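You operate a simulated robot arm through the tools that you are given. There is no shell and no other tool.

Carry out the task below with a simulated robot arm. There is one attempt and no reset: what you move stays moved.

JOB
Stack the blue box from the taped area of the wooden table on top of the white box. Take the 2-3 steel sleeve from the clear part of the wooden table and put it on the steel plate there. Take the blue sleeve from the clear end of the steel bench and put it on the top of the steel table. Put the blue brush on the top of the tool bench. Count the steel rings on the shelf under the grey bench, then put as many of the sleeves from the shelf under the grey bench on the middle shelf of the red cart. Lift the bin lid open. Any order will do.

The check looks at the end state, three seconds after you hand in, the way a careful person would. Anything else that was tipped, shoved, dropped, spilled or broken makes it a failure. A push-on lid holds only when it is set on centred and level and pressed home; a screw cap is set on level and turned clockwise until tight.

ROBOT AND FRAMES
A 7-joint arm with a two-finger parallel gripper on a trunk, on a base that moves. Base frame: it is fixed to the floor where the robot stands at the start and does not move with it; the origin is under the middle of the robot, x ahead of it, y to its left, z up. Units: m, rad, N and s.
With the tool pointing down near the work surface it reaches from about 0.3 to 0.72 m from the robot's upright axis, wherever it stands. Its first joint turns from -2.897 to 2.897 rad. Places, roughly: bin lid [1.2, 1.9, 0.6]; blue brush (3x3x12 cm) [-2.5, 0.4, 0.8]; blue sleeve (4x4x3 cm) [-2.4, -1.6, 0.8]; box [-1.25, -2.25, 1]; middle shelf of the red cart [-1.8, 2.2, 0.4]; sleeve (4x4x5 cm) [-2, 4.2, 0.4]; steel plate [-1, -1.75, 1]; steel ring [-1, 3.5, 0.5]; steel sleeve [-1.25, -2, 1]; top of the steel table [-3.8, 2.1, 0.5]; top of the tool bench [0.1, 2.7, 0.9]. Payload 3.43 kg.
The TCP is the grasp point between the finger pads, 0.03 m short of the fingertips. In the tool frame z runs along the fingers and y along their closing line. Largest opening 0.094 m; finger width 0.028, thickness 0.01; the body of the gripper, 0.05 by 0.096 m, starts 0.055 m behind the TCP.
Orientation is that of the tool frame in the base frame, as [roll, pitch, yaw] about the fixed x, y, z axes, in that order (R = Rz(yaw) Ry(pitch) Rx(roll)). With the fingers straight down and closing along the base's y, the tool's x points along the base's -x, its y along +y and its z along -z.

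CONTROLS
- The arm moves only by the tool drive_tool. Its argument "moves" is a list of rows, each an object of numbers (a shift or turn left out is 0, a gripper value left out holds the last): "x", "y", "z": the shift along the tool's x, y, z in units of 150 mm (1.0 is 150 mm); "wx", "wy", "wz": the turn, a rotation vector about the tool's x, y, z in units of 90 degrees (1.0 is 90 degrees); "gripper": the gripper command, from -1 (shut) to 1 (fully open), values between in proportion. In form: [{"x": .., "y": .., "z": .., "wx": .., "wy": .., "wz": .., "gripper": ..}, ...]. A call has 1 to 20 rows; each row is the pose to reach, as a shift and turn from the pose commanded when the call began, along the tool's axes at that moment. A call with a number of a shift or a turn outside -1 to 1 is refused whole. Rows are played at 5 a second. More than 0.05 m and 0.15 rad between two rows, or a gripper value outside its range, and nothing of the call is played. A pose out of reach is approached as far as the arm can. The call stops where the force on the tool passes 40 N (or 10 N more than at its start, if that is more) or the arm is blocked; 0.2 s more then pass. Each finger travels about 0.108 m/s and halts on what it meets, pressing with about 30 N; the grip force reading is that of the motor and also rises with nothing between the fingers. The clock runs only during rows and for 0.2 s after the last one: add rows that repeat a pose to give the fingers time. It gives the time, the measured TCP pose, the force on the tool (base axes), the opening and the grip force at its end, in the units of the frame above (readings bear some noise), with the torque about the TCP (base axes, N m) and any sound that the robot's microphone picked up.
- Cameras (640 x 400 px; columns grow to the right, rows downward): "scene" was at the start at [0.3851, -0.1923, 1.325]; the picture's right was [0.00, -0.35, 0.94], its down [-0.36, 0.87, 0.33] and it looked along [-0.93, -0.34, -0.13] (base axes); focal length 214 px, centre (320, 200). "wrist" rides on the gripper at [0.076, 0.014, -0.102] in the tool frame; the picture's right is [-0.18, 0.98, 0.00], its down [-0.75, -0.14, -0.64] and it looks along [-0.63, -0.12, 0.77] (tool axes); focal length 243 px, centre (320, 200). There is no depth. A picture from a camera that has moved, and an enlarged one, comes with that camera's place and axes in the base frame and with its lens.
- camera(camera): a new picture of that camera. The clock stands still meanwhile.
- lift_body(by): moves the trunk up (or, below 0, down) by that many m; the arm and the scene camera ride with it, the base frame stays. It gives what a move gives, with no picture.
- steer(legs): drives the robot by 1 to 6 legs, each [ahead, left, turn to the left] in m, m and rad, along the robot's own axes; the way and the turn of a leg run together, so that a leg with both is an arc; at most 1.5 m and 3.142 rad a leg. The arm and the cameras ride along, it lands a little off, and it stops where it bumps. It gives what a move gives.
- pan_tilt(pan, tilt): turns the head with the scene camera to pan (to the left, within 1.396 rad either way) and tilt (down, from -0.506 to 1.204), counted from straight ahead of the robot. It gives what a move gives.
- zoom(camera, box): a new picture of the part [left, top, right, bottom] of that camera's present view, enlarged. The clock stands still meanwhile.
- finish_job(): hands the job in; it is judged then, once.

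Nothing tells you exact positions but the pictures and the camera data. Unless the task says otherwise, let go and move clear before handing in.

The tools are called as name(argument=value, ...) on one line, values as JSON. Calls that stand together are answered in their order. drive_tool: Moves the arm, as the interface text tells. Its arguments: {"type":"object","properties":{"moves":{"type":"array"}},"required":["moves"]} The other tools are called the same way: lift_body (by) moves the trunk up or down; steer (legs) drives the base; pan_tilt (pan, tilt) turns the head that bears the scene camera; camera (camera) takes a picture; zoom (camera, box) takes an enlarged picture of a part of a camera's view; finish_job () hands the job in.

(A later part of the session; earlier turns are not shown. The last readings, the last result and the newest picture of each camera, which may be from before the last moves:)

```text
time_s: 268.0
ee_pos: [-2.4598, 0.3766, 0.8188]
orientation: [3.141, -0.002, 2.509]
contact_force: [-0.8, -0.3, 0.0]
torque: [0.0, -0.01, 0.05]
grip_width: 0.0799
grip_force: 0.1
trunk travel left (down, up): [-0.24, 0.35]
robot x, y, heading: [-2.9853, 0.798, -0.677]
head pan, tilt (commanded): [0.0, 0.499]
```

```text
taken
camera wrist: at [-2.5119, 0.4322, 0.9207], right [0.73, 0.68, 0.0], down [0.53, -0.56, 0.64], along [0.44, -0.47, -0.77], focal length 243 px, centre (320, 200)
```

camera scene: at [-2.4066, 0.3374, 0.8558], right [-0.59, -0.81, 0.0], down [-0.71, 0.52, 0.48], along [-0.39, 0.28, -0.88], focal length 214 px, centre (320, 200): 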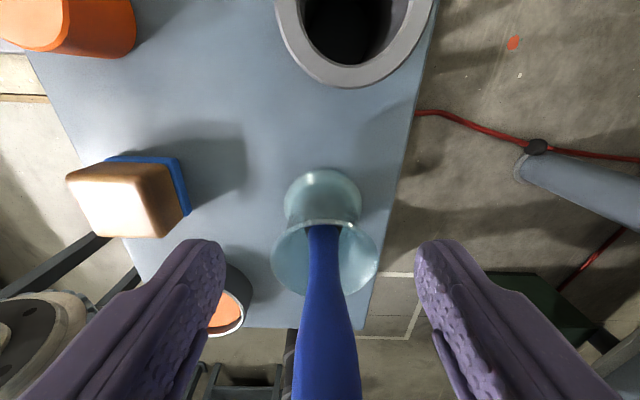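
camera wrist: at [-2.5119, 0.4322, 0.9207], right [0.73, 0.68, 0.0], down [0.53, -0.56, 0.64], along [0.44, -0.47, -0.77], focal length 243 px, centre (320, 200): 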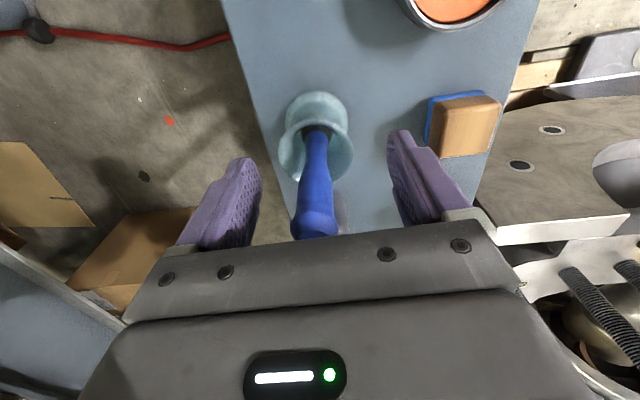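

The handle is between the fingers, but the tips are level with the glass rim. I'll rise 12 mm and close gently.

drive_tool(moves=[{"z": -0.05}, {"z": -0.09}, {"z": -0.09, "gripper": 0.3}, {"z": -0.09, "gripper": 0.0}, {"z": -0.09, "gripper": -0.3}, {"z": -0.09, "gripper": -0.5}, {"z": -0.09, "gripper": -0.7}, {"z": -0.09, "gripper": -0.9}, {"z": -0.09, "gripper": -0.9}])

camera(camera="scene")

camera(camera="wrist")

```text
time_s: 270.0
ee_pos: [-2.4607, 0.3763, 0.8313]
orientation: [3.141, -0.003, 2.51]
contact_force: [0.1, 0.5, 0.3]
torque: [0.04, 0.0, 0.01]
grip_width: 0.019
grip_force: 29.9
trunk travel left (down, up): [-0.24, 0.35]
robot x, y, heading: [-2.9835, 0.799, -0.678]
head pan, tilt (commanded): [0.0, 0.499]
```

```text
taken
camera scene: at [-2.4073, 0.3373, 0.869], right [-0.59, -0.81, 0.0], down [-0.71, 0.52, 0.48], along [-0.39, 0.28, -0.88], focal length 214 px, centre (320, 200)
```

scene: 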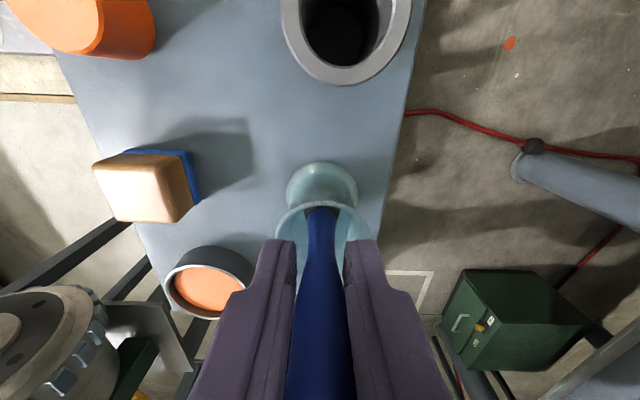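

```text
taken
camera wrist: at [-2.5126, 0.432, 0.9339], right [0.73, 0.68, 0.0], down [0.53, -0.56, 0.64], along [0.44, -0.47, -0.77], focal length 243 px, centre (320, 200)
```

wrist: 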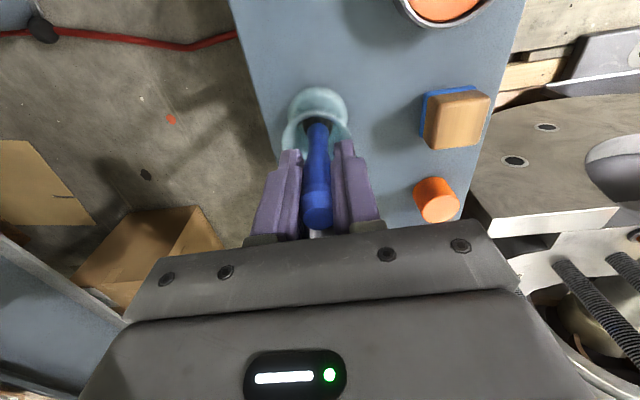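

Gripped at 19 mm. I'll lift it slowly and straight up out of the glass with the trunk.

lift_body(by=0.12)

camera(camera="scene")

camera(camera="wrist")

```text
time_s: 271.5
ee_pos: [-2.4596, 0.3745, 0.9503]
orientation: [3.141, -0.003, 2.509]
contact_force: [-1.1, 0.6, -0.7]
torque: [0.01, -0.03, -0.02]
grip_width: 0.0188
grip_force: 30.5
trunk travel left (down, up): [-0.36, 0.23]
robot x, y, heading: [-2.9859, 0.8003, -0.675]
head pan, tilt (commanded): [0.0, 0.499]
```

```text
taken
camera scene: at [-2.4072, 0.3372, 0.9886], right [-0.59, -0.81, 0.0], down [-0.71, 0.52, 0.48], along [-0.39, 0.28, -0.88], focal length 214 px, centre (320, 200)
```

scene: 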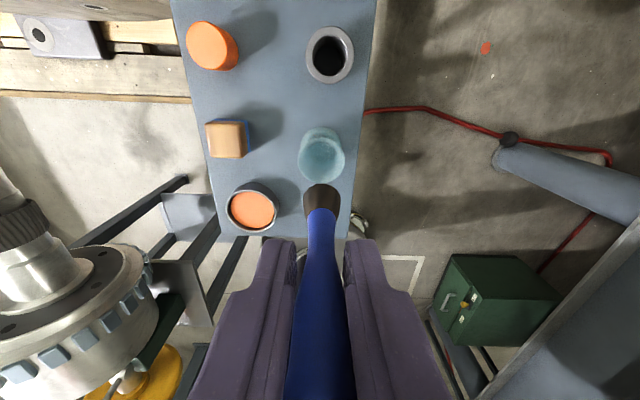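

```text
taken
camera wrist: at [-2.5125, 0.432, 1.0536], right [0.73, 0.68, 0.0], down [0.53, -0.56, 0.64], along [0.44, -0.47, -0.77], focal length 243 px, centre (320, 200)
```

wrist: 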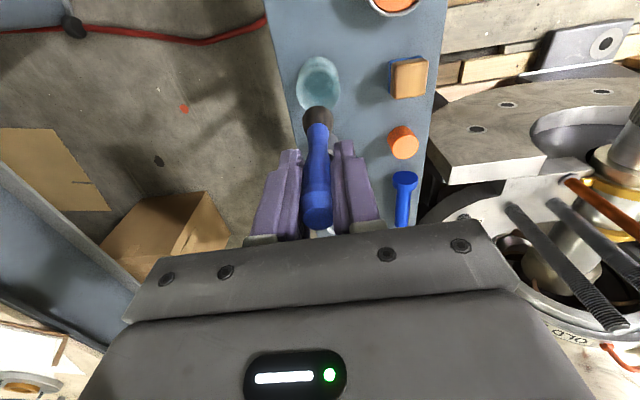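

The brush is out and the glass stayed put. I'll raise, tuck the arm, and drive around to the tool bench.

lift_body(by=0.2)

drive_tool(moves=[{"x": 0.3}, {"x": 0.6}, {"x": 0.9}, {"x": 1.0}, {"x": 1.0}])

drive_tool(moves=[{"x": 0.3}, {"x": 0.6}, {"x": 0.7}, {"x": 0.7}])

steer(legs=[[-0.45, 0, 0], [0, 0, 1.58], [1.4, 0.353, 0]])

camera(camera="wrist")

```text
time_s: 273.7
ee_pos: [-2.4599, 0.3748, 1.1515]
orientation: [-3.141, -0.001, 2.51]
contact_force: [0.1, 0.2, -0.4]
torque: [0.02, 0.0, 0.0]
grip_width: 0.0187
grip_force: 29.8
trunk travel left (down, up): [-0.56, 0.03]
robot x, y, heading: [-2.9858, 0.8015, -0.678]
head pan, tilt (commanded): [0.0, 0.499]
```

```text
time_s: 274.9
ee_pos: [-2.5831, 0.4655, 1.1512]
orientation: [3.141, -0.003, 2.509]
contact_force: [0.9, 1.1, 0.2]
torque: [-0.05, 0.01, -0.02]
grip_width: 0.0188
grip_force: 29.8
trunk travel left (down, up): [-0.56, 0.03]
robot x, y, heading: [-2.9855, 0.7991, -0.678]
head pan, tilt (commanded): [0.0, 0.499]
```

```text
time_s: 275.9
ee_pos: [-2.6662, 0.5269, 1.1512]
orientation: [-3.142, -0.001, 2.509]
contact_force: [0.2, -0.2, -0.4]
torque: [-0.05, 0.0, -0.01]
grip_width: 0.0188
grip_force: 29.8
trunk travel left (down, up): [-0.56, 0.03]
robot x, y, heading: [-2.9843, 0.8007, -0.677]
head pan, tilt (commanded): [0.0, 0.499]
```

```text
time_s: 289.3
ee_pos: [-2.4487, 2.7282, 1.1518]
orientation: [3.141, -0.002, -2.203]
contact_force: [-0.2, 0.0, 0.2]
torque: [0.0, -0.03, 0.01]
grip_width: 0.0184
grip_force: 30.0
trunk travel left (down, up): [-0.56, 0.03]
robot x, y, heading: [-2.721, 2.4086, 0.891]
head pan, tilt (commanded): [0.0, 0.499]
```

```text
taken
camera wrist: at [-2.5052, 2.6745, 1.2537], right [-0.68, 0.73, 0.0], down [0.56, 0.53, 0.64], along [0.47, 0.44, -0.77], focal length 243 px, centre (320, 200)
```

wrist: 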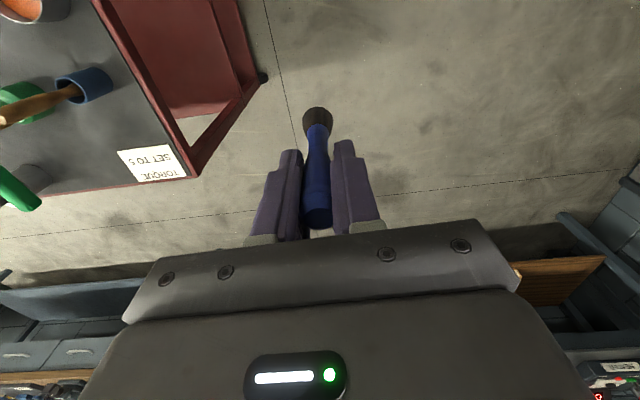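

Continuing past the cart and along the aisle to the tool bench.

steer(legs=[[0.926, 0.27, 0], [0.27, -0.811, 0], [0.02, -1.45, 0]])

pan_tilt(pan=0.0, tilt=-0.5)

camera(camera="scene")

```text
time_s: 305.2
ee_pos: [-0.1531, 2.3515, 1.151]
orientation: [-3.141, -0.004, -2.221]
contact_force: [0.6, 0.3, -0.3]
torque: [0.01, 0.03, -0.02]
grip_width: 0.0185
grip_force: 29.9
trunk travel left (down, up): [-0.56, 0.03]
robot x, y, heading: [-0.4323, 2.0384, 0.881]
head pan, tilt (commanded): [0.0, 0.499]
```

```text
time_s: 306.5
ee_pos: [-0.1538, 2.3523, 1.1503]
orientation: [3.14, -0.001, -2.222]
contact_force: [0.5, 0.4, -0.2]
torque: [-0.02, -0.01, 0.02]
grip_width: 0.0185
grip_force: 30.4
trunk travel left (down, up): [-0.56, 0.03]
robot x, y, heading: [-0.431, 2.0417, 0.877]
head pan, tilt (commanded): [0.0, -0.499]
```

```text
taken
camera scene: at [-0.0617, 2.4704, 1.2126], right [0.8, -0.61, 0.0], down [-0.53, -0.7, -0.48], along [0.29, 0.38, -0.88], focal length 214 px, centre (320, 200)
```

scene: 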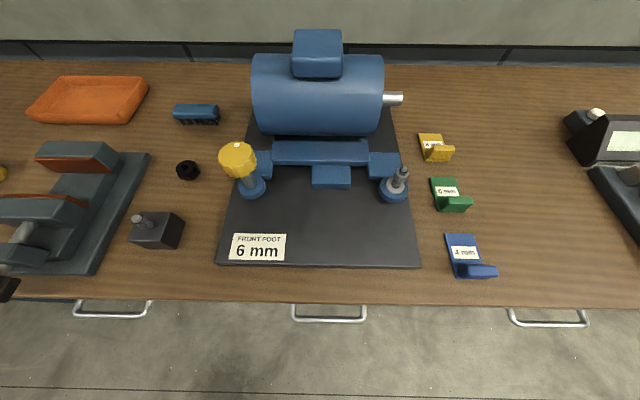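

The bench top has a clear patch to the right of the coloured brackets. I'll shift right 0.33 m to face it and measure.

steer(legs=[[0, -0.335, 0.02]])

camera(camera="scene")

```text
time_s: 308.7
ee_pos: [0.1008, 2.1457, 1.151]
orientation: [3.141, -0.001, -2.198]
contact_force: [-0.5, -0.7, -0.2]
torque: [-0.01, 0.02, 0.05]
grip_width: 0.0186
grip_force: 30.5
trunk travel left (down, up): [-0.56, 0.03]
robot x, y, heading: [-0.1683, 1.8276, 0.9]
head pan, tilt (commanded): [0.0, -0.499]
```

```text
taken
camera scene: at [0.1892, 2.2666, 1.2127], right [0.81, -0.59, 0.0], down [-0.52, -0.71, -0.48], along [0.28, 0.39, -0.88], focal length 214 px, centre (320, 200)
```

scene: 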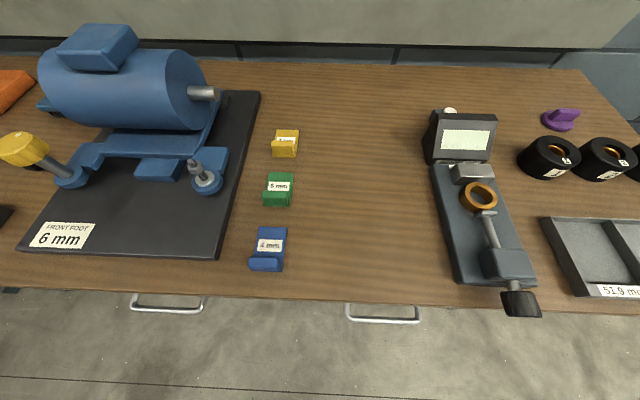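

There is a clear strip to the right of the blue bracket. I'll pitch the hand up so the brush lies nearly level (about 10° nose-down), so it can be laid down gently.

drive_tool(moves=[{"wy": -0.08}, {"wy": -0.16}, {"wy": -0.24}, {"wy": -0.32}, {"wy": -0.4}, {"wy": -0.48}, {"wy": -0.56}, {"wy": -0.64}, {"wy": -0.72}, {"wy": -0.8}, {"wy": -0.88}, {"wy": -0.88}])

pan_tilt(pan=0.0, tilt=0.6)

camera(camera="scene")

camera(camera="wrist")

```text
time_s: 311.0
ee_pos: [0.0972, 2.1467, 1.1461]
orientation: [-3.141, 1.282, -2.195]
contact_force: [17.3, 42.2, -40.6]
torque: [-0.67, -0.76, -1.09]
grip_width: 0.0185
grip_force: 29.2
trunk travel left (down, up): [-0.56, 0.03]
robot x, y, heading: [-0.1724, 1.8239, 0.896]
head pan, tilt (commanded): [0.0, -0.499]
stopped in row 11: the force on the tool passed its limit at 228 N (the readings are from after the stop); the commanded pose is now the measured one
```

```text
time_s: 312.3
ee_pos: [0.0976, 2.1466, 1.1465]
orientation: [3.137, 1.284, -2.198]
contact_force: [28.5, 67.4, -50.5]
torque: [-2.54, -0.28, -1.86]
grip_width: 0.0186
grip_force: 30.3
trunk travel left (down, up): [-0.56, 0.03]
robot x, y, heading: [-0.1725, 1.8266, 0.897]
head pan, tilt (commanded): [0.0, 0.6]
```

```text
taken
camera scene: at [0.0851, 2.1251, 1.2097], right [0.81, -0.59, 0.0], down [-0.45, -0.63, -0.63], along [0.37, 0.51, -0.78], focal length 214 px, centre (320, 200)
```

scene: 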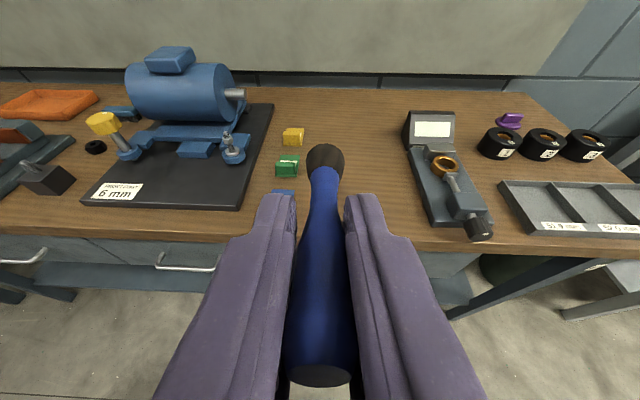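

```text
taken
camera wrist: at [0.0165, 2.0566, 1.1025], right [-0.77, 0.62, 0.18], down [-0.12, -0.41, 0.9], along [0.63, 0.67, 0.39], focal length 243 px, centre (320, 200)
```

wrist: 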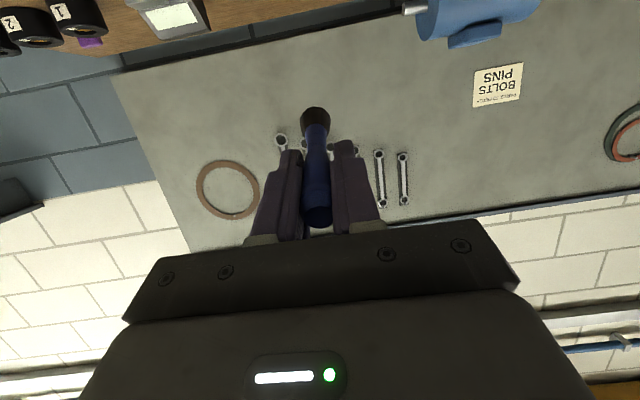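

The wrist pressed against the robot's own body because the arm is folded too low relative to the raised trunk. I'll move the hand up and forward to relieve it.

drive_tool(moves=[{"x": -0.1, "z": 0.15}, {"x": -0.25, "z": 0.35}, {"x": -0.4, "z": 0.55}, {"x": -0.4, "z": 0.6}])

camera(camera="scene")

```text
time_s: 313.3
ee_pos: [0.1592, 2.231, 1.179]
orientation: [3.139, 1.288, -2.202]
contact_force: [0.2, -0.1, -0.7]
torque: [0.0, 0.03, -0.01]
grip_width: 0.0185
grip_force: 30.0
trunk travel left (down, up): [-0.56, 0.03]
robot x, y, heading: [-0.1729, 1.8234, 0.903]
head pan, tilt (commanded): [0.0, 0.6]
```

```text
taken
camera scene: at [0.1448, 2.2097, 1.2425], right [0.81, -0.59, 0.0], down [-0.45, -0.63, -0.63], along [0.37, 0.51, -0.77], focal length 214 px, centre (320, 200)
```

scene: 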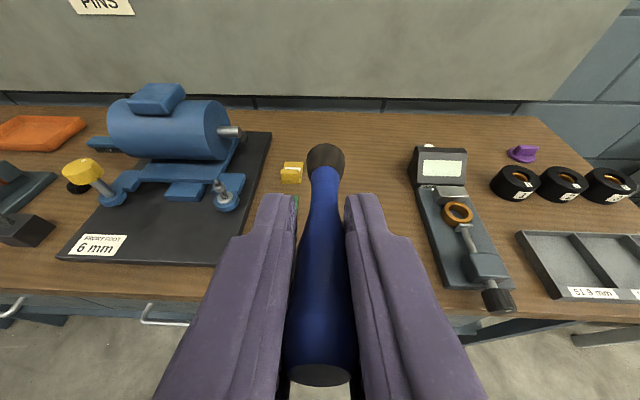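

Free of contact again. I'll level the hand slightly more, shift 1.5 cm right, drive forward 0.11 m and lower with the trunk.

drive_tool(moves=[{"y": -0.05, "wy": -0.035}, {"y": -0.1, "wy": -0.07}, {"y": -0.1, "wy": -0.07}])

steer(legs=[[0.11, 0, 0]])

lift_body(by=-0.2)

camera(camera="scene")

camera(camera="wrist")

```text
time_s: 314.1
ee_pos: [0.1709, 2.22, 1.179]
orientation: [3.14, 1.396, -2.202]
contact_force: [0.1, 0.0, -0.5]
torque: [0.0, 0.01, 0.0]
grip_width: 0.0184
grip_force: 29.9
trunk travel left (down, up): [-0.56, 0.03]
robot x, y, heading: [-0.1721, 1.8278, 0.898]
head pan, tilt (commanded): [0.0, 0.6]
```

```text
time_s: 315.3
ee_pos: [0.2398, 2.3078, 1.1783]
orientation: [3.137, 1.397, -2.205]
contact_force: [-0.3, 0.5, -0.6]
torque: [-0.02, 0.0, 0.01]
grip_width: 0.0185
grip_force: 29.5
trunk travel left (down, up): [-0.56, 0.03]
robot x, y, heading: [-0.0983, 1.9157, 0.895]
head pan, tilt (commanded): [0.0, 0.6]
```

```text
time_s: 317.5
ee_pos: [0.2405, 2.3058, 0.9799]
orientation: [3.136, 1.395, -2.201]
contact_force: [0.4, -0.7, -0.7]
torque: [-0.02, 0.01, 0.0]
grip_width: 0.0185
grip_force: 30.0
trunk travel left (down, up): [-0.36, 0.23]
robot x, y, heading: [-0.1022, 1.914, 0.896]
head pan, tilt (commanded): [0.0, 0.6]
```

```text
taken
camera scene: at [0.2219, 2.2801, 1.0394], right [0.81, -0.59, 0.0], down [-0.41, -0.57, -0.71], along [0.42, 0.58, -0.7], focal length 214 px, centre (320, 200)
```

scene: 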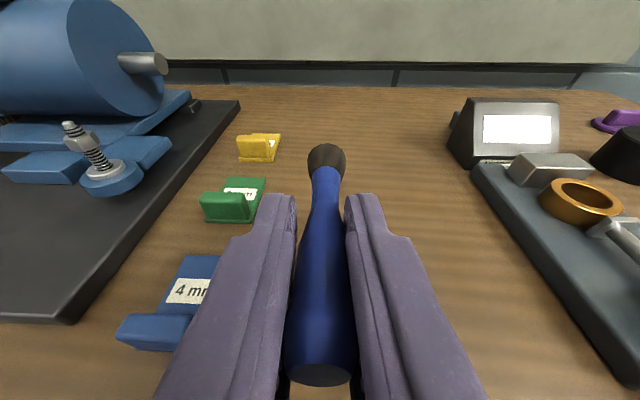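

```text
taken
camera wrist: at [0.1608, 2.222, 0.9222], right [-0.78, 0.6, 0.18], down [-0.18, -0.49, 0.85], along [0.6, 0.63, 0.49], focal length 243 px, centre (320, 200)
```

wrist: 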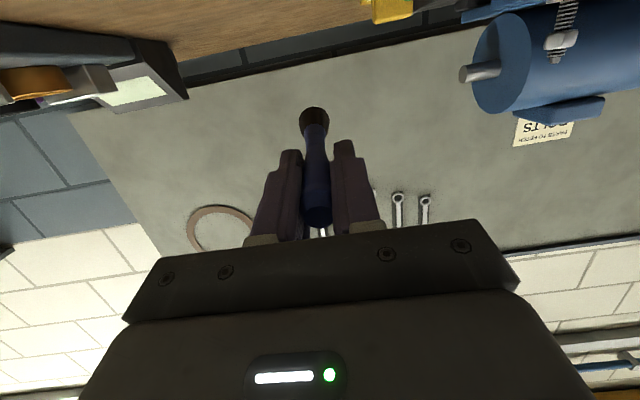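

The brush is over the clear strip with the bracket 7 cm to the left. I'll lower towards the surface.

lift_body(by=-0.06)

drive_tool(moves=[{"x": 0.03}, {"x": 0.06}, {"x": 0.08}])

camera(camera="scene")

```text
time_s: 318.5
ee_pos: [0.2385, 2.3057, 0.9188]
orientation: [3.136, 1.396, -2.203]
contact_force: [-0.2, 0.2, -0.1]
torque: [-0.03, 0.0, -0.02]
grip_width: 0.0185
grip_force: 30.1
trunk travel left (down, up): [-0.3, 0.29]
robot x, y, heading: [-0.1021, 1.9103, 0.899]
head pan, tilt (commanded): [0.0, 0.6]
```

```text
time_s: 319.3
ee_pos: [0.2383, 2.3047, 0.907]
orientation: [3.138, 1.396, -2.203]
contact_force: [-0.3, 0.2, -0.9]
torque: [-0.01, -0.01, 0.02]
grip_width: 0.0185
grip_force: 30.2
trunk travel left (down, up): [-0.3, 0.29]
robot x, y, heading: [-0.1032, 1.915, 0.896]
head pan, tilt (commanded): [0.0, 0.6]
```

```text
taken
camera scene: at [0.2205, 2.2787, 0.967], right [0.81, -0.59, 0.0], down [-0.41, -0.57, -0.71], along [0.42, 0.58, -0.7], focal length 214 px, centre (320, 200)
```

scene: 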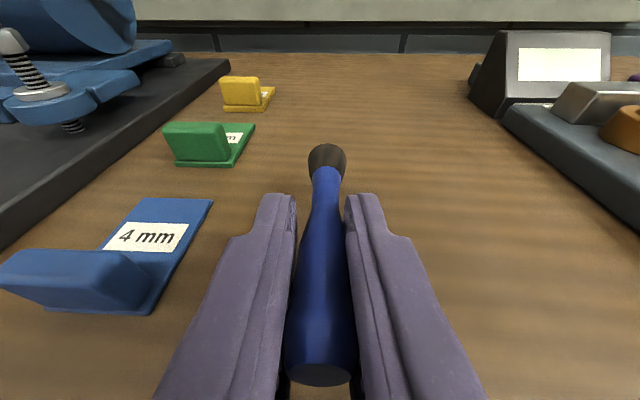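

Getting close. Small steps down until contact.

drive_tool(moves=[{"x": 0.02}, {"x": 0.04}, {"x": 0.06}])

drive_tool(moves=[{"x": 0.015}, {"x": 0.03}])

camera(camera="scene")

```text
time_s: 320.1
ee_pos: [0.2363, 2.3034, 0.8984]
orientation: [3.137, 1.396, -2.206]
contact_force: [-0.3, -0.3, -1.0]
torque: [0.0, 0.0, 0.04]
grip_width: 0.0184
grip_force: 30.2
trunk travel left (down, up): [-0.3, 0.29]
robot x, y, heading: [-0.1029, 1.9107, 0.896]
head pan, tilt (commanded): [0.0, 0.6]
```

```text
time_s: 320.7
ee_pos: [0.2373, 2.3035, 0.8945]
orientation: [3.137, 1.396, -2.204]
contact_force: [-0.8, 1.0, -0.2]
torque: [0.02, 0.03, 0.0]
grip_width: 0.0186
grip_force: 30.3
trunk travel left (down, up): [-0.3, 0.29]
robot x, y, heading: [-0.1035, 1.9113, 0.898]
head pan, tilt (commanded): [0.0, 0.6]
```

```text
taken
camera scene: at [0.2189, 2.2763, 0.9542], right [0.81, -0.59, 0.0], down [-0.41, -0.57, -0.71], along [0.42, 0.58, -0.7], focal length 214 px, centre (320, 200)
```

scene: 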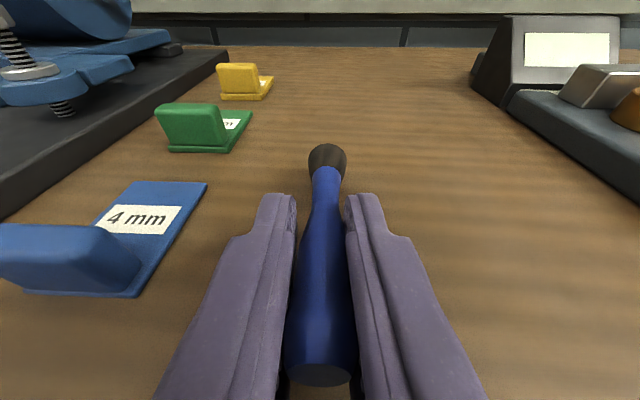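

drive_tool(moves=[{"x": 0.015}, {"x": 0.03}, {"x": 0.04}])

drive_tool(moves=[{"x": 0.015}, {"x": 0.03}, {"x": 0.04}])

camera(camera="scene")

```text
time_s: 321.5
ee_pos: [0.2347, 2.3035, 0.8879]
orientation: [3.134, 1.397, -2.206]
contact_force: [0.1, -1.2, 4.6]
torque: [0.32, -0.22, 0.0]
grip_width: 0.0185
grip_force: 30.1
trunk travel left (down, up): [-0.3, 0.29]
robot x, y, heading: [-0.106, 1.9128, 0.898]
head pan, tilt (commanded): [0.0, 0.6]
```

```text
time_s: 322.3
ee_pos: [0.2362, 2.3012, 0.8825]
orientation: [3.137, 1.396, -2.203]
contact_force: [0.0, 0.2, 8.6]
torque: [0.54, -0.44, -0.09]
grip_width: 0.0183
grip_force: 29.8
trunk travel left (down, up): [-0.3, 0.29]
robot x, y, heading: [-0.1057, 1.915, 0.896]
head pan, tilt (commanded): [0.0, 0.6]
```

```text
taken
camera scene: at [0.2174, 2.2747, 0.9428], right [0.81, -0.59, 0.0], down [-0.41, -0.57, -0.71], along [0.42, 0.58, -0.7], focal length 214 px, centre (320, 200)
```

scene: 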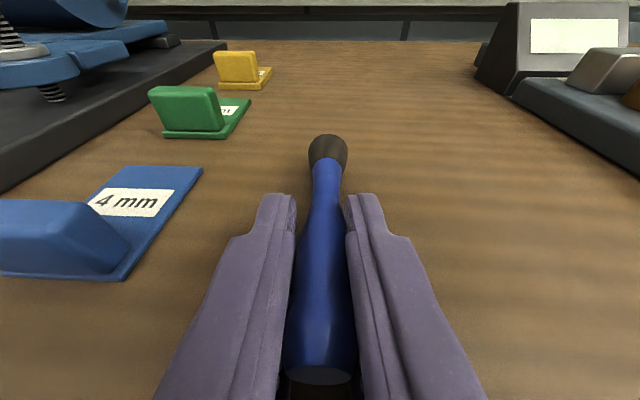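

The bristles are down and the brush is pivoting level in the grip. I'll release it and back straight out.

drive_tool(moves=[{"gripper": -0.4}, {"gripper": -0.2}, {"gripper": 0.0}, {"gripper": 0.1}, {"gripper": 0.1}])

camera(camera="scene")

```text
time_s: 323.5
ee_pos: [0.2344, 2.3012, 0.8816]
orientation: [3.136, 1.397, -2.202]
contact_force: [0.6, -0.2, -0.4]
torque: [0.0, 0.01, 0.0]
grip_width: 0.0516
grip_force: 0.1
trunk travel left (down, up): [-0.3, 0.29]
robot x, y, heading: [-0.1008, 1.9132, 0.893]
head pan, tilt (commanded): [0.0, 0.6]
```

```text
taken
camera scene: at [0.2176, 2.275, 0.9423], right [0.81, -0.59, 0.0], down [-0.41, -0.57, -0.71], along [0.42, 0.58, -0.7], focal length 214 px, centre (320, 200)
```

scene: 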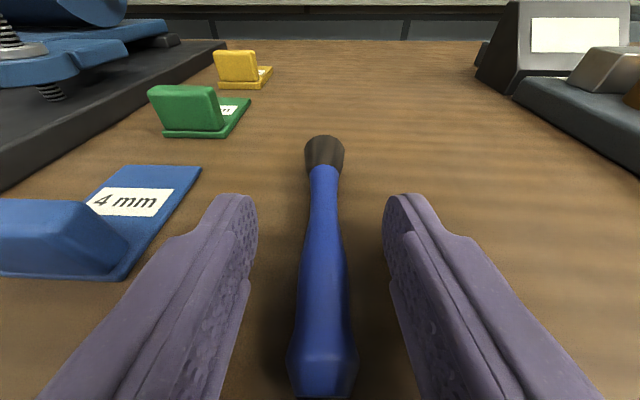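

The brush is lying flat on the bench top. I'll lift slightly and reverse the base away.

lift_body(by=0.03)

steer(legs=[[-0.25, 0, 0]])

camera(camera="scene")

```text
time_s: 324.2
ee_pos: [0.2351, 2.3022, 0.9116]
orientation: [3.135, 1.397, -2.204]
contact_force: [0.0, -0.2, 0.7]
torque: [0.03, 0.03, -0.03]
grip_width: 0.0518
grip_force: 0.1
trunk travel left (down, up): [-0.33, 0.26]
robot x, y, heading: [-0.1001, 1.9152, 0.9]
head pan, tilt (commanded): [0.0, 0.6]
```

```text
time_s: 326.1
ee_pos: [0.0789, 2.1039, 0.9135]
orientation: [3.137, 1.396, -2.204]
contact_force: [0.5, 0.9, 0.0]
torque: [0.03, -0.03, -0.01]
grip_width: 0.0519
grip_force: 0.1
trunk travel left (down, up): [-0.33, 0.26]
robot x, y, heading: [-0.2587, 1.7121, 0.9]
head pan, tilt (commanded): [0.0, 0.6]
```

```text
taken
camera scene: at [0.0609, 2.078, 0.9727], right [0.81, -0.59, 0.0], down [-0.41, -0.57, -0.71], along [0.42, 0.58, -0.7], focal length 214 px, centre (320, 200)
```

scene: 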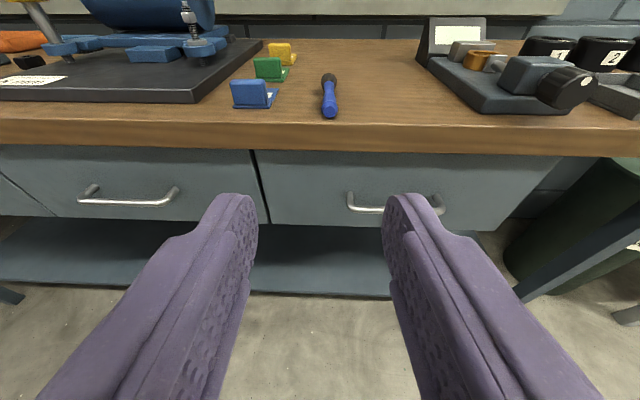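

The brush is on the tool bench. Next is the green bin to the right; I'll slide right along the bench, raise the trunk and look.

lift_body(by=0.25)

steer(legs=[[0, -0.75, 0]])

pan_tilt(pan=-0.3, tilt=0.5)

camera(camera="scene")

```text
time_s: 328.6
ee_pos: [0.079, 2.1041, 1.1612]
orientation: [3.137, 1.396, -2.204]
contact_force: [0.7, 0.2, 0.0]
torque: [-0.01, -0.02, -0.04]
grip_width: 0.0517
grip_force: 0.0
trunk travel left (down, up): [-0.58, 0.01]
robot x, y, heading: [-0.2576, 1.7173, 0.891]
head pan, tilt (commanded): [0.0, 0.6]
```

```text
time_s: 332.6
ee_pos: [0.6563, 1.6382, 1.1614]
orientation: [3.135, 1.394, -2.216]
contact_force: [-0.6, -0.6, 0.0]
torque: [0.02, 0.01, 0.01]
grip_width: 0.0517
grip_force: 0.1
trunk travel left (down, up): [-0.58, 0.01]
robot x, y, heading: [0.3177, 1.2552, 0.893]
head pan, tilt (commanded): [0.0, 0.6]
```

```text
time_s: 333.4
ee_pos: [0.6562, 1.6396, 1.1626]
orientation: [3.138, 1.397, -2.212]
contact_force: [-0.2, 1.3, 0.2]
torque: [0.0, 0.0, -0.01]
grip_width: 0.0516
grip_force: 0.0
trunk travel left (down, up): [-0.58, 0.01]
robot x, y, heading: [0.3114, 1.2559, 0.893]
head pan, tilt (commanded): [-0.3, 0.499]
```

```text
taken
camera scene: at [0.6601, 1.5978, 1.2315], right [0.6, -0.8, 0.05], down [-0.47, -0.4, -0.78], along [0.65, 0.44, -0.62], focal length 214 px, centre (320, 200)
```

scene: 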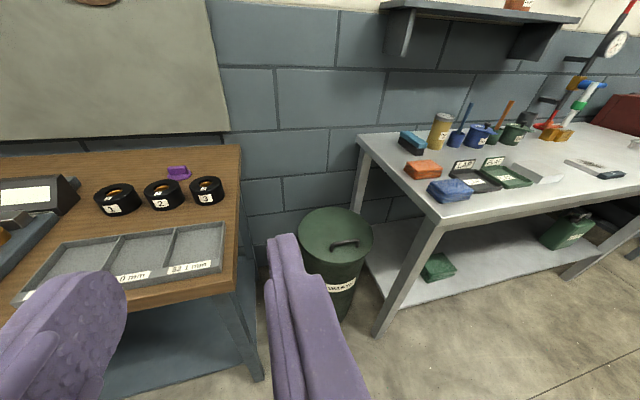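

The bin with its handled lid stands in the gap between two benches. I'll zoom on it.

zoom(camera="scene", box=[250, 180, 430, 330])

pan_tilt(pan=-0.6, tilt=0.7)

camera(camera="scene")

```text
2.67 times, centred on (340, 255) of scene
camera zoom: at [0.6601, 1.5978, 1.2315], right [0.6, -0.8, 0.05], down [-0.47, -0.4, -0.78], along [0.65, 0.44, -0.62], focal length 572 px, centre (267, 53)
```

zoom: 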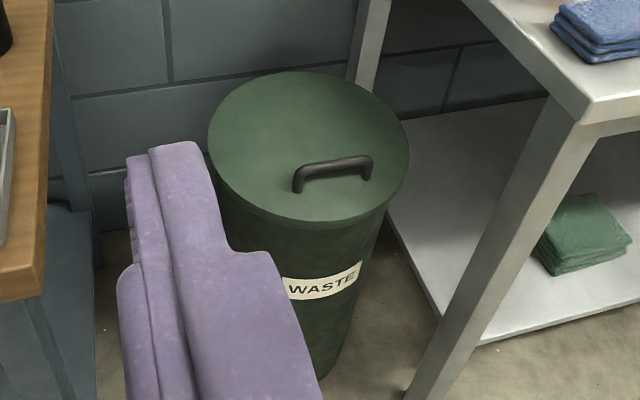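

```text
time_s: 334.2
ee_pos: [0.6553, 1.6404, 1.1625]
orientation: [3.138, 1.395, -2.211]
contact_force: [-1.3, -0.8, 0.4]
torque: [0.04, -0.01, -0.02]
grip_width: 0.0518
grip_force: 0.1
trunk travel left (down, up): [-0.58, 0.01]
robot x, y, heading: [0.3112, 1.2529, 0.883]
head pan, tilt (commanded): [-0.6, 0.7]
```

```text
taken
camera scene: at [0.6654, 1.5695, 1.2171], right [0.33, -0.94, 0.1], down [-0.68, -0.31, -0.66], along [0.65, 0.15, -0.74], focal length 214 px, centre (320, 200)
```

scene: 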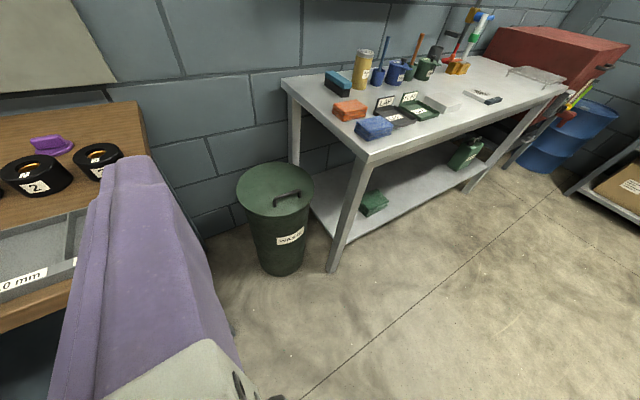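

The lid has a bar handle at its front, parallel to the wall, with the hinge at the back. I'll point the hand down again and turn it a quarter so the fingers will close across the bar.

drive_tool(moves=[{"wy": 0.08}, {"wy": 0.16}, {"wy": 0.24}, {"wy": 0.32}, {"wy": 0.4}, {"wy": 0.48}, {"wy": 0.56}, {"wy": 0.64}, {"wy": 0.72}, {"wy": 0.8}, {"wy": 0.888}, {"wy": 0.888}])

drive_tool(moves=[{"wz": -0.08}, {"wz": -0.16}, {"wz": -0.24}, {"wz": -0.32}, {"wz": -0.4}, {"wz": -0.48}, {"wz": -0.56}, {"wz": -0.64}, {"wz": -0.72}, {"wz": -0.8}, {"wz": -0.88}, {"wz": -0.96}, {"wz": -1.0}, {"wz": -1.0}])

pan_tilt(pan=0.0, tilt=0.3)

steer(legs=[[0, -0.302, 0.02]])

camera(camera="scene")

camera(camera="wrist")

```text
time_s: 336.8
ee_pos: [0.6563, 1.6407, 1.163]
orientation: [3.141, -0.001, -2.208]
contact_force: [-0.5, 0.3, 0.2]
torque: [0.04, 0.0, -0.02]
grip_width: 0.0517
grip_force: 0.1
trunk travel left (down, up): [-0.58, 0.01]
robot x, y, heading: [0.3141, 1.2559, 0.884]
head pan, tilt (commanded): [-0.6, 0.7]
```

```text
time_s: 339.8
ee_pos: [0.6565, 1.6401, 1.1624]
orientation: [-3.14, 0.0, -0.635]
contact_force: [0.1, 0.8, 0.0]
torque: [-0.01, -0.01, 0.03]
grip_width: 0.0516
grip_force: 0.2
trunk travel left (down, up): [-0.58, 0.01]
robot x, y, heading: [0.3106, 1.2541, 0.886]
head pan, tilt (commanded): [-0.6, 0.7]
```

```text
time_s: 340.8
ee_pos: [0.6556, 1.6405, 1.1613]
orientation: [-3.14, 0.001, -0.637]
contact_force: [-0.5, 0.0, -0.1]
torque: [0.01, 0.02, -0.01]
grip_width: 0.0515
grip_force: 0.0
trunk travel left (down, up): [-0.58, 0.01]
robot x, y, heading: [0.3142, 1.2563, 0.893]
head pan, tilt (commanded): [0.0, 0.3]
```

```text
time_s: 342.9
ee_pos: [0.8922, 1.4506, 1.1606]
orientation: [-3.141, 0.002, -0.626]
contact_force: [0.1, 0.0, 0.3]
torque: [-0.03, 0.01, 0.03]
grip_width: 0.0517
grip_force: 0.1
trunk travel left (down, up): [-0.58, 0.01]
robot x, y, heading: [0.5555, 1.0615, 0.893]
head pan, tilt (commanded): [0.0, 0.3]
```

```text
taken
camera scene: at [0.8273, 1.4977, 1.1974], right [0.59, 0.81, 0.0], down [0.77, -0.56, 0.29], along [0.24, -0.17, -0.96], focal length 214 px, centre (320, 200)
```

scene: 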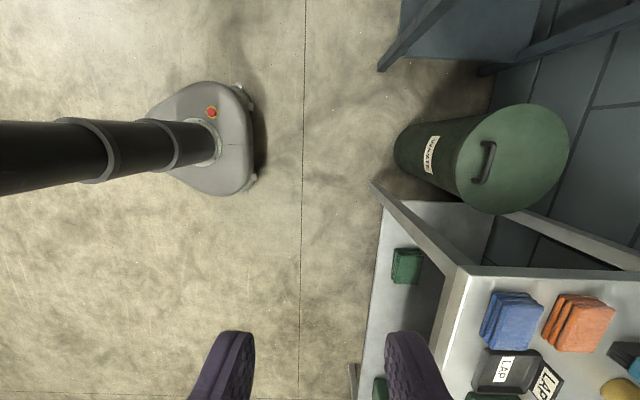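

```text
taken
camera wrist: at [0.9464, 1.3936, 1.2642], right [-0.73, -0.69, 0.0], down [-0.53, 0.56, 0.64], along [-0.44, 0.47, -0.77], focal length 243 px, centre (320, 200)
```

wrist: 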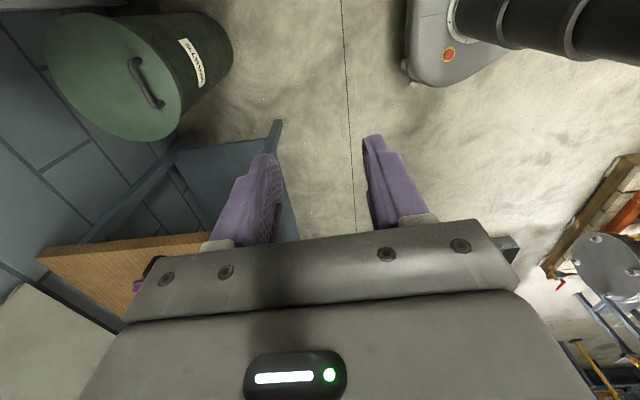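

The bar handle centre is at about (1.141, 1.806). I'll bring the hand in a bit, drive up to the bin and lower the trunk part-way to look straight at the handle.

drive_tool(moves=[{"y": 0.25}, {"y": 0.5}, {"y": 0.7}, {"y": 0.7}])

steer(legs=[[0.54, 0.01, 0]])

lift_body(by=-0.25)

camera(camera="scene")

camera(camera="wrist")

```text
time_s: 343.9
ee_pos: [0.8303, 1.3663, 1.1605]
orientation: [3.141, 0.002, -0.626]
contact_force: [-0.4, 0.3, -0.5]
torque: [0.0, 0.01, -0.02]
grip_width: 0.0514
grip_force: 0.0
trunk travel left (down, up): [-0.58, 0.01]
robot x, y, heading: [0.5517, 1.0621, 0.895]
head pan, tilt (commanded): [0.0, 0.3]
```

```text
time_s: 347.0
ee_pos: [1.1539, 1.7934, 1.1597]
orientation: [-3.139, 0.0, -0.623]
contact_force: [0.6, 0.6, -0.2]
torque: [0.0, 0.02, 0.01]
grip_width: 0.0514
grip_force: 0.1
trunk travel left (down, up): [-0.58, 0.01]
robot x, y, heading: [0.8832, 1.4883, 0.901]
head pan, tilt (commanded): [0.0, 0.3]
```

```text
time_s: 349.6
ee_pos: [1.1542, 1.7921, 0.9107]
orientation: [-3.141, 0.001, -0.626]
contact_force: [0.3, -0.3, 0.7]
torque: [0.01, 0.01, -0.02]
grip_width: 0.0516
grip_force: 0.0
trunk travel left (down, up): [-0.33, 0.26]
robot x, y, heading: [0.8799, 1.4879, 0.905]
head pan, tilt (commanded): [0.0, 0.3]
```

```text
taken
camera scene: at [1.0887, 1.8395, 0.9464], right [0.58, 0.81, 0.0], down [0.78, -0.56, 0.29], along [0.24, -0.17, -0.96], focal length 214 px, centre (320, 200)
```

scene: 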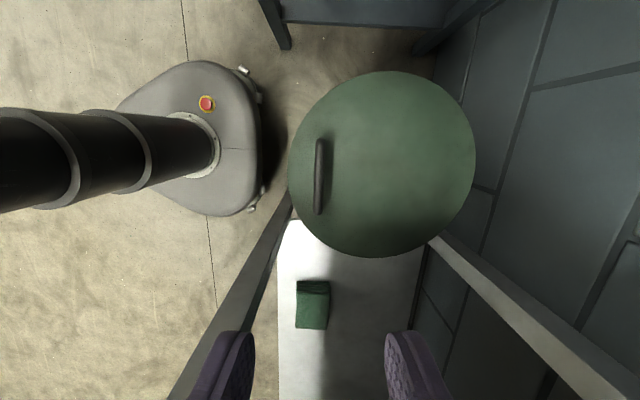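

```text
taken
camera wrist: at [1.2081, 1.7358, 1.0133], right [-0.72, -0.69, 0.0], down [-0.53, 0.55, 0.64], along [-0.44, 0.47, -0.77], focal length 243 px, centre (320, 200)
```

wrist: 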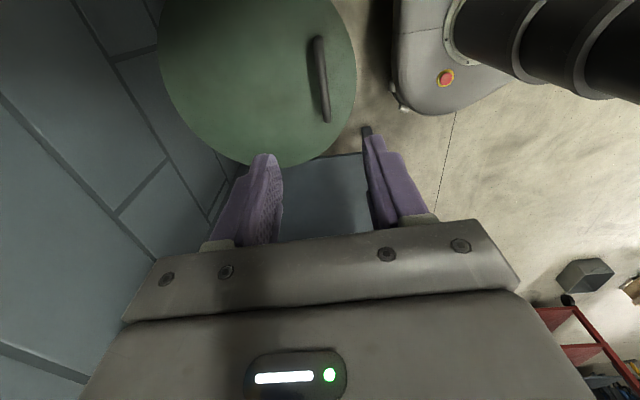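

The bar centre is at (1.136, 1.804, 0.641), well aligned with the closing direction. I'll centre along the bar and lower towards it.

drive_tool(moves=[{"x": -0.07, "gripper": 0.3}, {"x": -0.144, "y": 0.005, "gripper": 0.3}, {"x": -0.144, "y": 0.005, "gripper": 0.3}])

lift_body(by=-0.2)

pan_tilt(pan=0.0, tilt=0.6)

camera(camera="scene")

camera(camera="wrist")

```text
time_s: 350.4
ee_pos: [1.1363, 1.8047, 0.9119]
orientation: [-3.141, 0.002, -0.624]
contact_force: [0.0, 0.5, 0.4]
torque: [0.02, -0.03, -0.02]
grip_width: 0.0613
grip_force: 0.1
trunk travel left (down, up): [-0.33, 0.26]
robot x, y, heading: [0.8796, 1.4898, 0.905]
head pan, tilt (commanded): [0.0, 0.3]
```

```text
time_s: 352.6
ee_pos: [1.1362, 1.8046, 0.7116]
orientation: [-3.14, 0.0, -0.625]
contact_force: [0.3, -0.3, -0.3]
torque: [0.02, -0.01, -0.02]
grip_width: 0.0611
grip_force: 0.0
trunk travel left (down, up): [-0.13, 0.46]
robot x, y, heading: [0.8772, 1.4853, 0.907]
head pan, tilt (commanded): [0.0, 0.3]
```

```text
time_s: 353.4
ee_pos: [1.1374, 1.803, 0.7115]
orientation: [-3.14, -0.001, -0.625]
contact_force: [0.4, 0.7, 0.2]
torque: [0.03, 0.03, -0.04]
grip_width: 0.061
grip_force: 0.1
trunk travel left (down, up): [-0.13, 0.46]
robot x, y, heading: [0.8824, 1.4896, 0.9]
head pan, tilt (commanded): [0.0, 0.6]
```

```text
taken
camera scene: at [1.0933, 1.8354, 0.7519], right [0.58, 0.81, 0.0], down [0.67, -0.48, 0.56], along [0.46, -0.33, -0.83], focal length 214 px, centre (320, 200)
```

scene: 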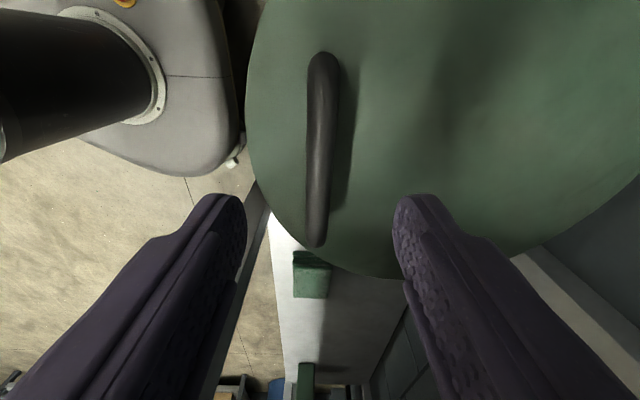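

```text
taken
camera wrist: at [1.1904, 1.7477, 0.8138], right [-0.72, -0.69, 0.0], down [-0.53, 0.55, 0.64], along [-0.44, 0.47, -0.77], focal length 243 px, centre (320, 200)
```

wrist: 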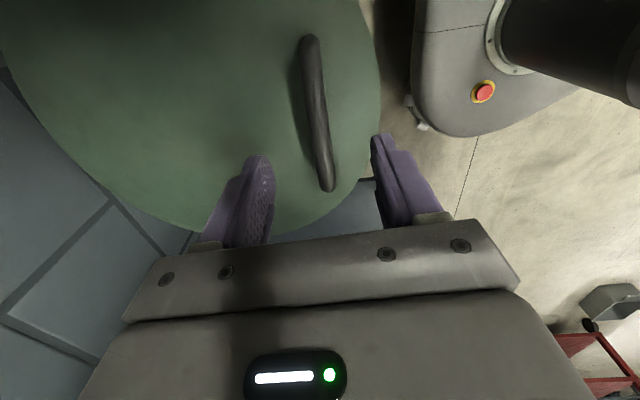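

The bar sits between the fingers. I'll descend so the bar is just inside the fingertips, and close.

drive_tool(moves=[{"z": 0.15}, {"z": 0.3}, {"z": 0.41}, {"z": 0.41}, {"z": 0.41, "gripper": 0.0}, {"z": 0.41, "gripper": -0.4}, {"z": 0.41, "gripper": -0.8}, {"z": 0.41, "gripper": -0.9}, {"z": 0.41, "gripper": -0.9}])

camera(camera="scene")

camera(camera="wrist")

```text
time_s: 355.4
ee_pos: [1.1374, 1.8043, 0.6483]
orientation: [-3.141, 0.0, -0.625]
contact_force: [-2.0, -2.4, -1.5]
torque: [-0.01, -0.03, -1.08]
grip_width: 0.019
grip_force: 45.5
trunk travel left (down, up): [-0.13, 0.46]
robot x, y, heading: [0.8794, 1.4867, 0.9]
head pan, tilt (commanded): [0.0, 0.6]
```

```text
taken
camera scene: at [1.0938, 1.8345, 0.6899], right [0.59, 0.81, 0.0], down [0.67, -0.48, 0.56], along [0.46, -0.33, -0.83], focal length 214 px, centre (320, 200)
```

scene: 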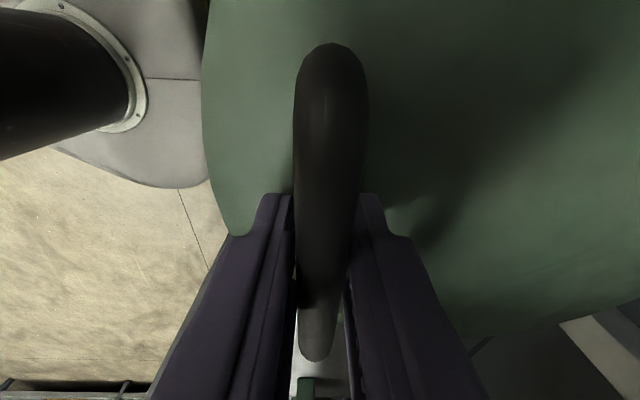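

```text
taken
camera wrist: at [1.1907, 1.7467, 0.7519], right [-0.72, -0.69, 0.0], down [-0.53, 0.56, 0.64], along [-0.44, 0.47, -0.77], focal length 243 px, centre (320, 200)
```

wrist: 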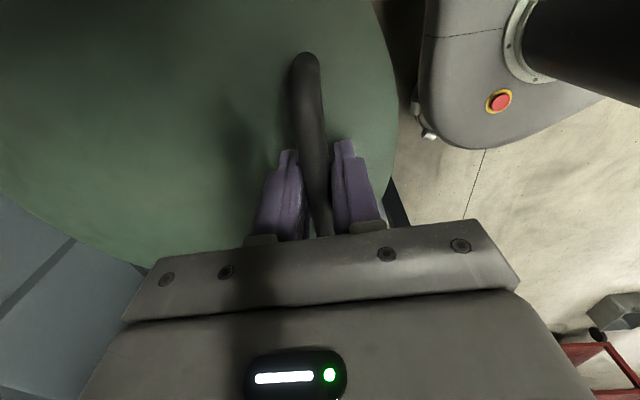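

The bar is gripped. I'll start the opening arc with a small 5° lift, assuming the hinge is at the back rim, and watch the forces.

drive_tool(moves=[{"wz": 0.03}, {"wz": 0.03, "y": -0.008, "z": -0.05}, {"wz": 0.03, "y": -0.018, "z": -0.1}, {"wz": 0.03, "y": -0.031, "z": -0.145}, {"wz": 0.03, "y": -0.031, "z": -0.145}])

camera(camera="wrist")

```text
time_s: 356.6
ee_pos: [1.1415, 1.8081, 0.6715]
orientation: [-3.14, -0.001, -0.672]
contact_force: [6.7, -1.6, -3.6]
torque: [-0.11, -0.08, 0.15]
grip_width: 0.0183
grip_force: 45.1
trunk travel left (down, up): [-0.13, 0.46]
robot x, y, heading: [0.8784, 1.486, 0.902]
head pan, tilt (commanded): [0.0, 0.6]
```

```text
taken
camera wrist: at [1.1917, 1.7487, 0.7745], right [-0.76, -0.65, 0.0], down [-0.5, 0.58, 0.64], along [-0.42, 0.49, -0.77], focal length 243 px, centre (320, 200)
```

wrist: 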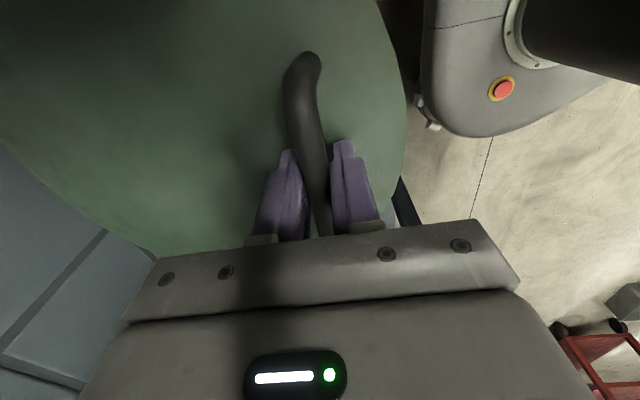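

The lid lifts freely and forces are small. Continuing the arc to 20°.

drive_tool(moves=[{"y": -0.02, "z": -0.07}, {"y": -0.043, "z": -0.141}, {"y": -0.07, "z": -0.21}, {"y": -0.097, "z": -0.279}, {"y": -0.13, "z": -0.345}, {"y": -0.164, "z": -0.411}, {"y": -0.164, "z": -0.411}])

camera(camera="wrist")

camera(camera="scene")

```text
time_s: 358.1
ee_pos: [1.1577, 1.8297, 0.7344]
orientation: [-3.134, 0.0, -0.672]
contact_force: [10.8, 9.2, -10.0]
torque: [0.2, 0.09, 0.3]
grip_width: 0.0184
grip_force: 45.0
trunk travel left (down, up): [-0.13, 0.46]
robot x, y, heading: [0.881, 1.4898, 0.899]
head pan, tilt (commanded): [0.0, 0.6]
stopped in row 7: the force on the tool passed its limit at 41 N (the readings are from after the stop); the commanded pose is now the measured one
```

```text
taken
camera wrist: at [1.2088, 1.7702, 0.8367], right [-0.76, -0.66, -0.01], down [-0.5, 0.58, 0.64], along [-0.42, 0.49, -0.76], focal length 243 px, centre (320, 200)
```

wrist: 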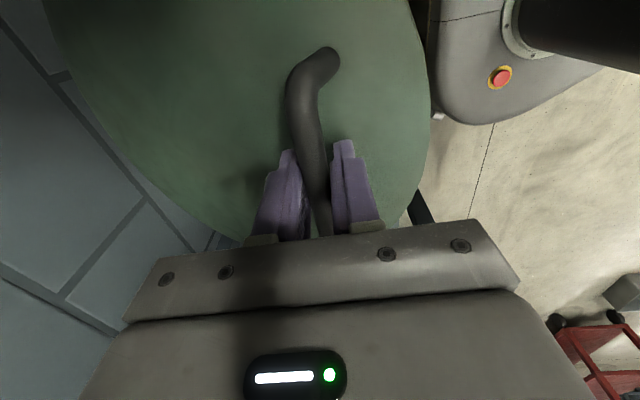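

```text
taken
camera scene: at [1.1162, 1.8627, 0.775], right [0.62, 0.78, 0.01], down [0.64, -0.52, 0.56], along [0.44, -0.35, -0.83], focal length 214 px, centre (320, 200)
```

scene: 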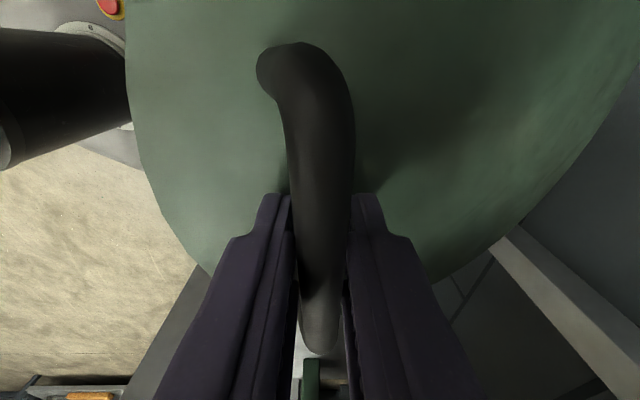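

The arc radius is slightly too large (the lid is pulling towards its hinge). I'll ease a few millimetres inward and re-read the force.

drive_tool(moves=[{"y": -0.02, "z": 0.01}, {"y": -0.03, "z": 0.015}, {"y": -0.03, "z": 0.015}])

```text
time_s: 358.9
ee_pos: [1.1573, 1.8295, 0.7317]
orientation: [-3.138, 0.0, -0.672]
contact_force: [-5.3, -12.9, 4.7]
torque: [0.26, 0.5, 0.36]
grip_width: 0.0183
grip_force: 44.8
trunk travel left (down, up): [-0.13, 0.46]
robot x, y, heading: [0.8805, 1.4897, 0.9]
head pan, tilt (commanded): [0.0, 0.6]
```

The constraint is stiff, so I can fit it: the hinge sits about 4.7 cm below the bar with radius 0.254 m. I'll continue the arc with the corrected circle.

drive_tool(moves=[{"y": -0.025, "z": -0.067}, {"y": -0.067, "z": -0.128}, {"y": -0.112, "z": -0.187}, {"y": -0.159, "z": -0.243}, {"y": -0.159, "z": -0.243}])

```text
time_s: 360.1
ee_pos: [1.174, 1.8487, 0.7703]
orientation: [-3.138, 0.002, -0.67]
contact_force: [8.8, -3.2, -7.0]
torque: [0.05, 0.15, 0.51]
grip_width: 0.0181
grip_force: 45.3
trunk travel left (down, up): [-0.13, 0.46]
robot x, y, heading: [0.8785, 1.4849, 0.896]
head pan, tilt (commanded): [0.0, 0.6]
```

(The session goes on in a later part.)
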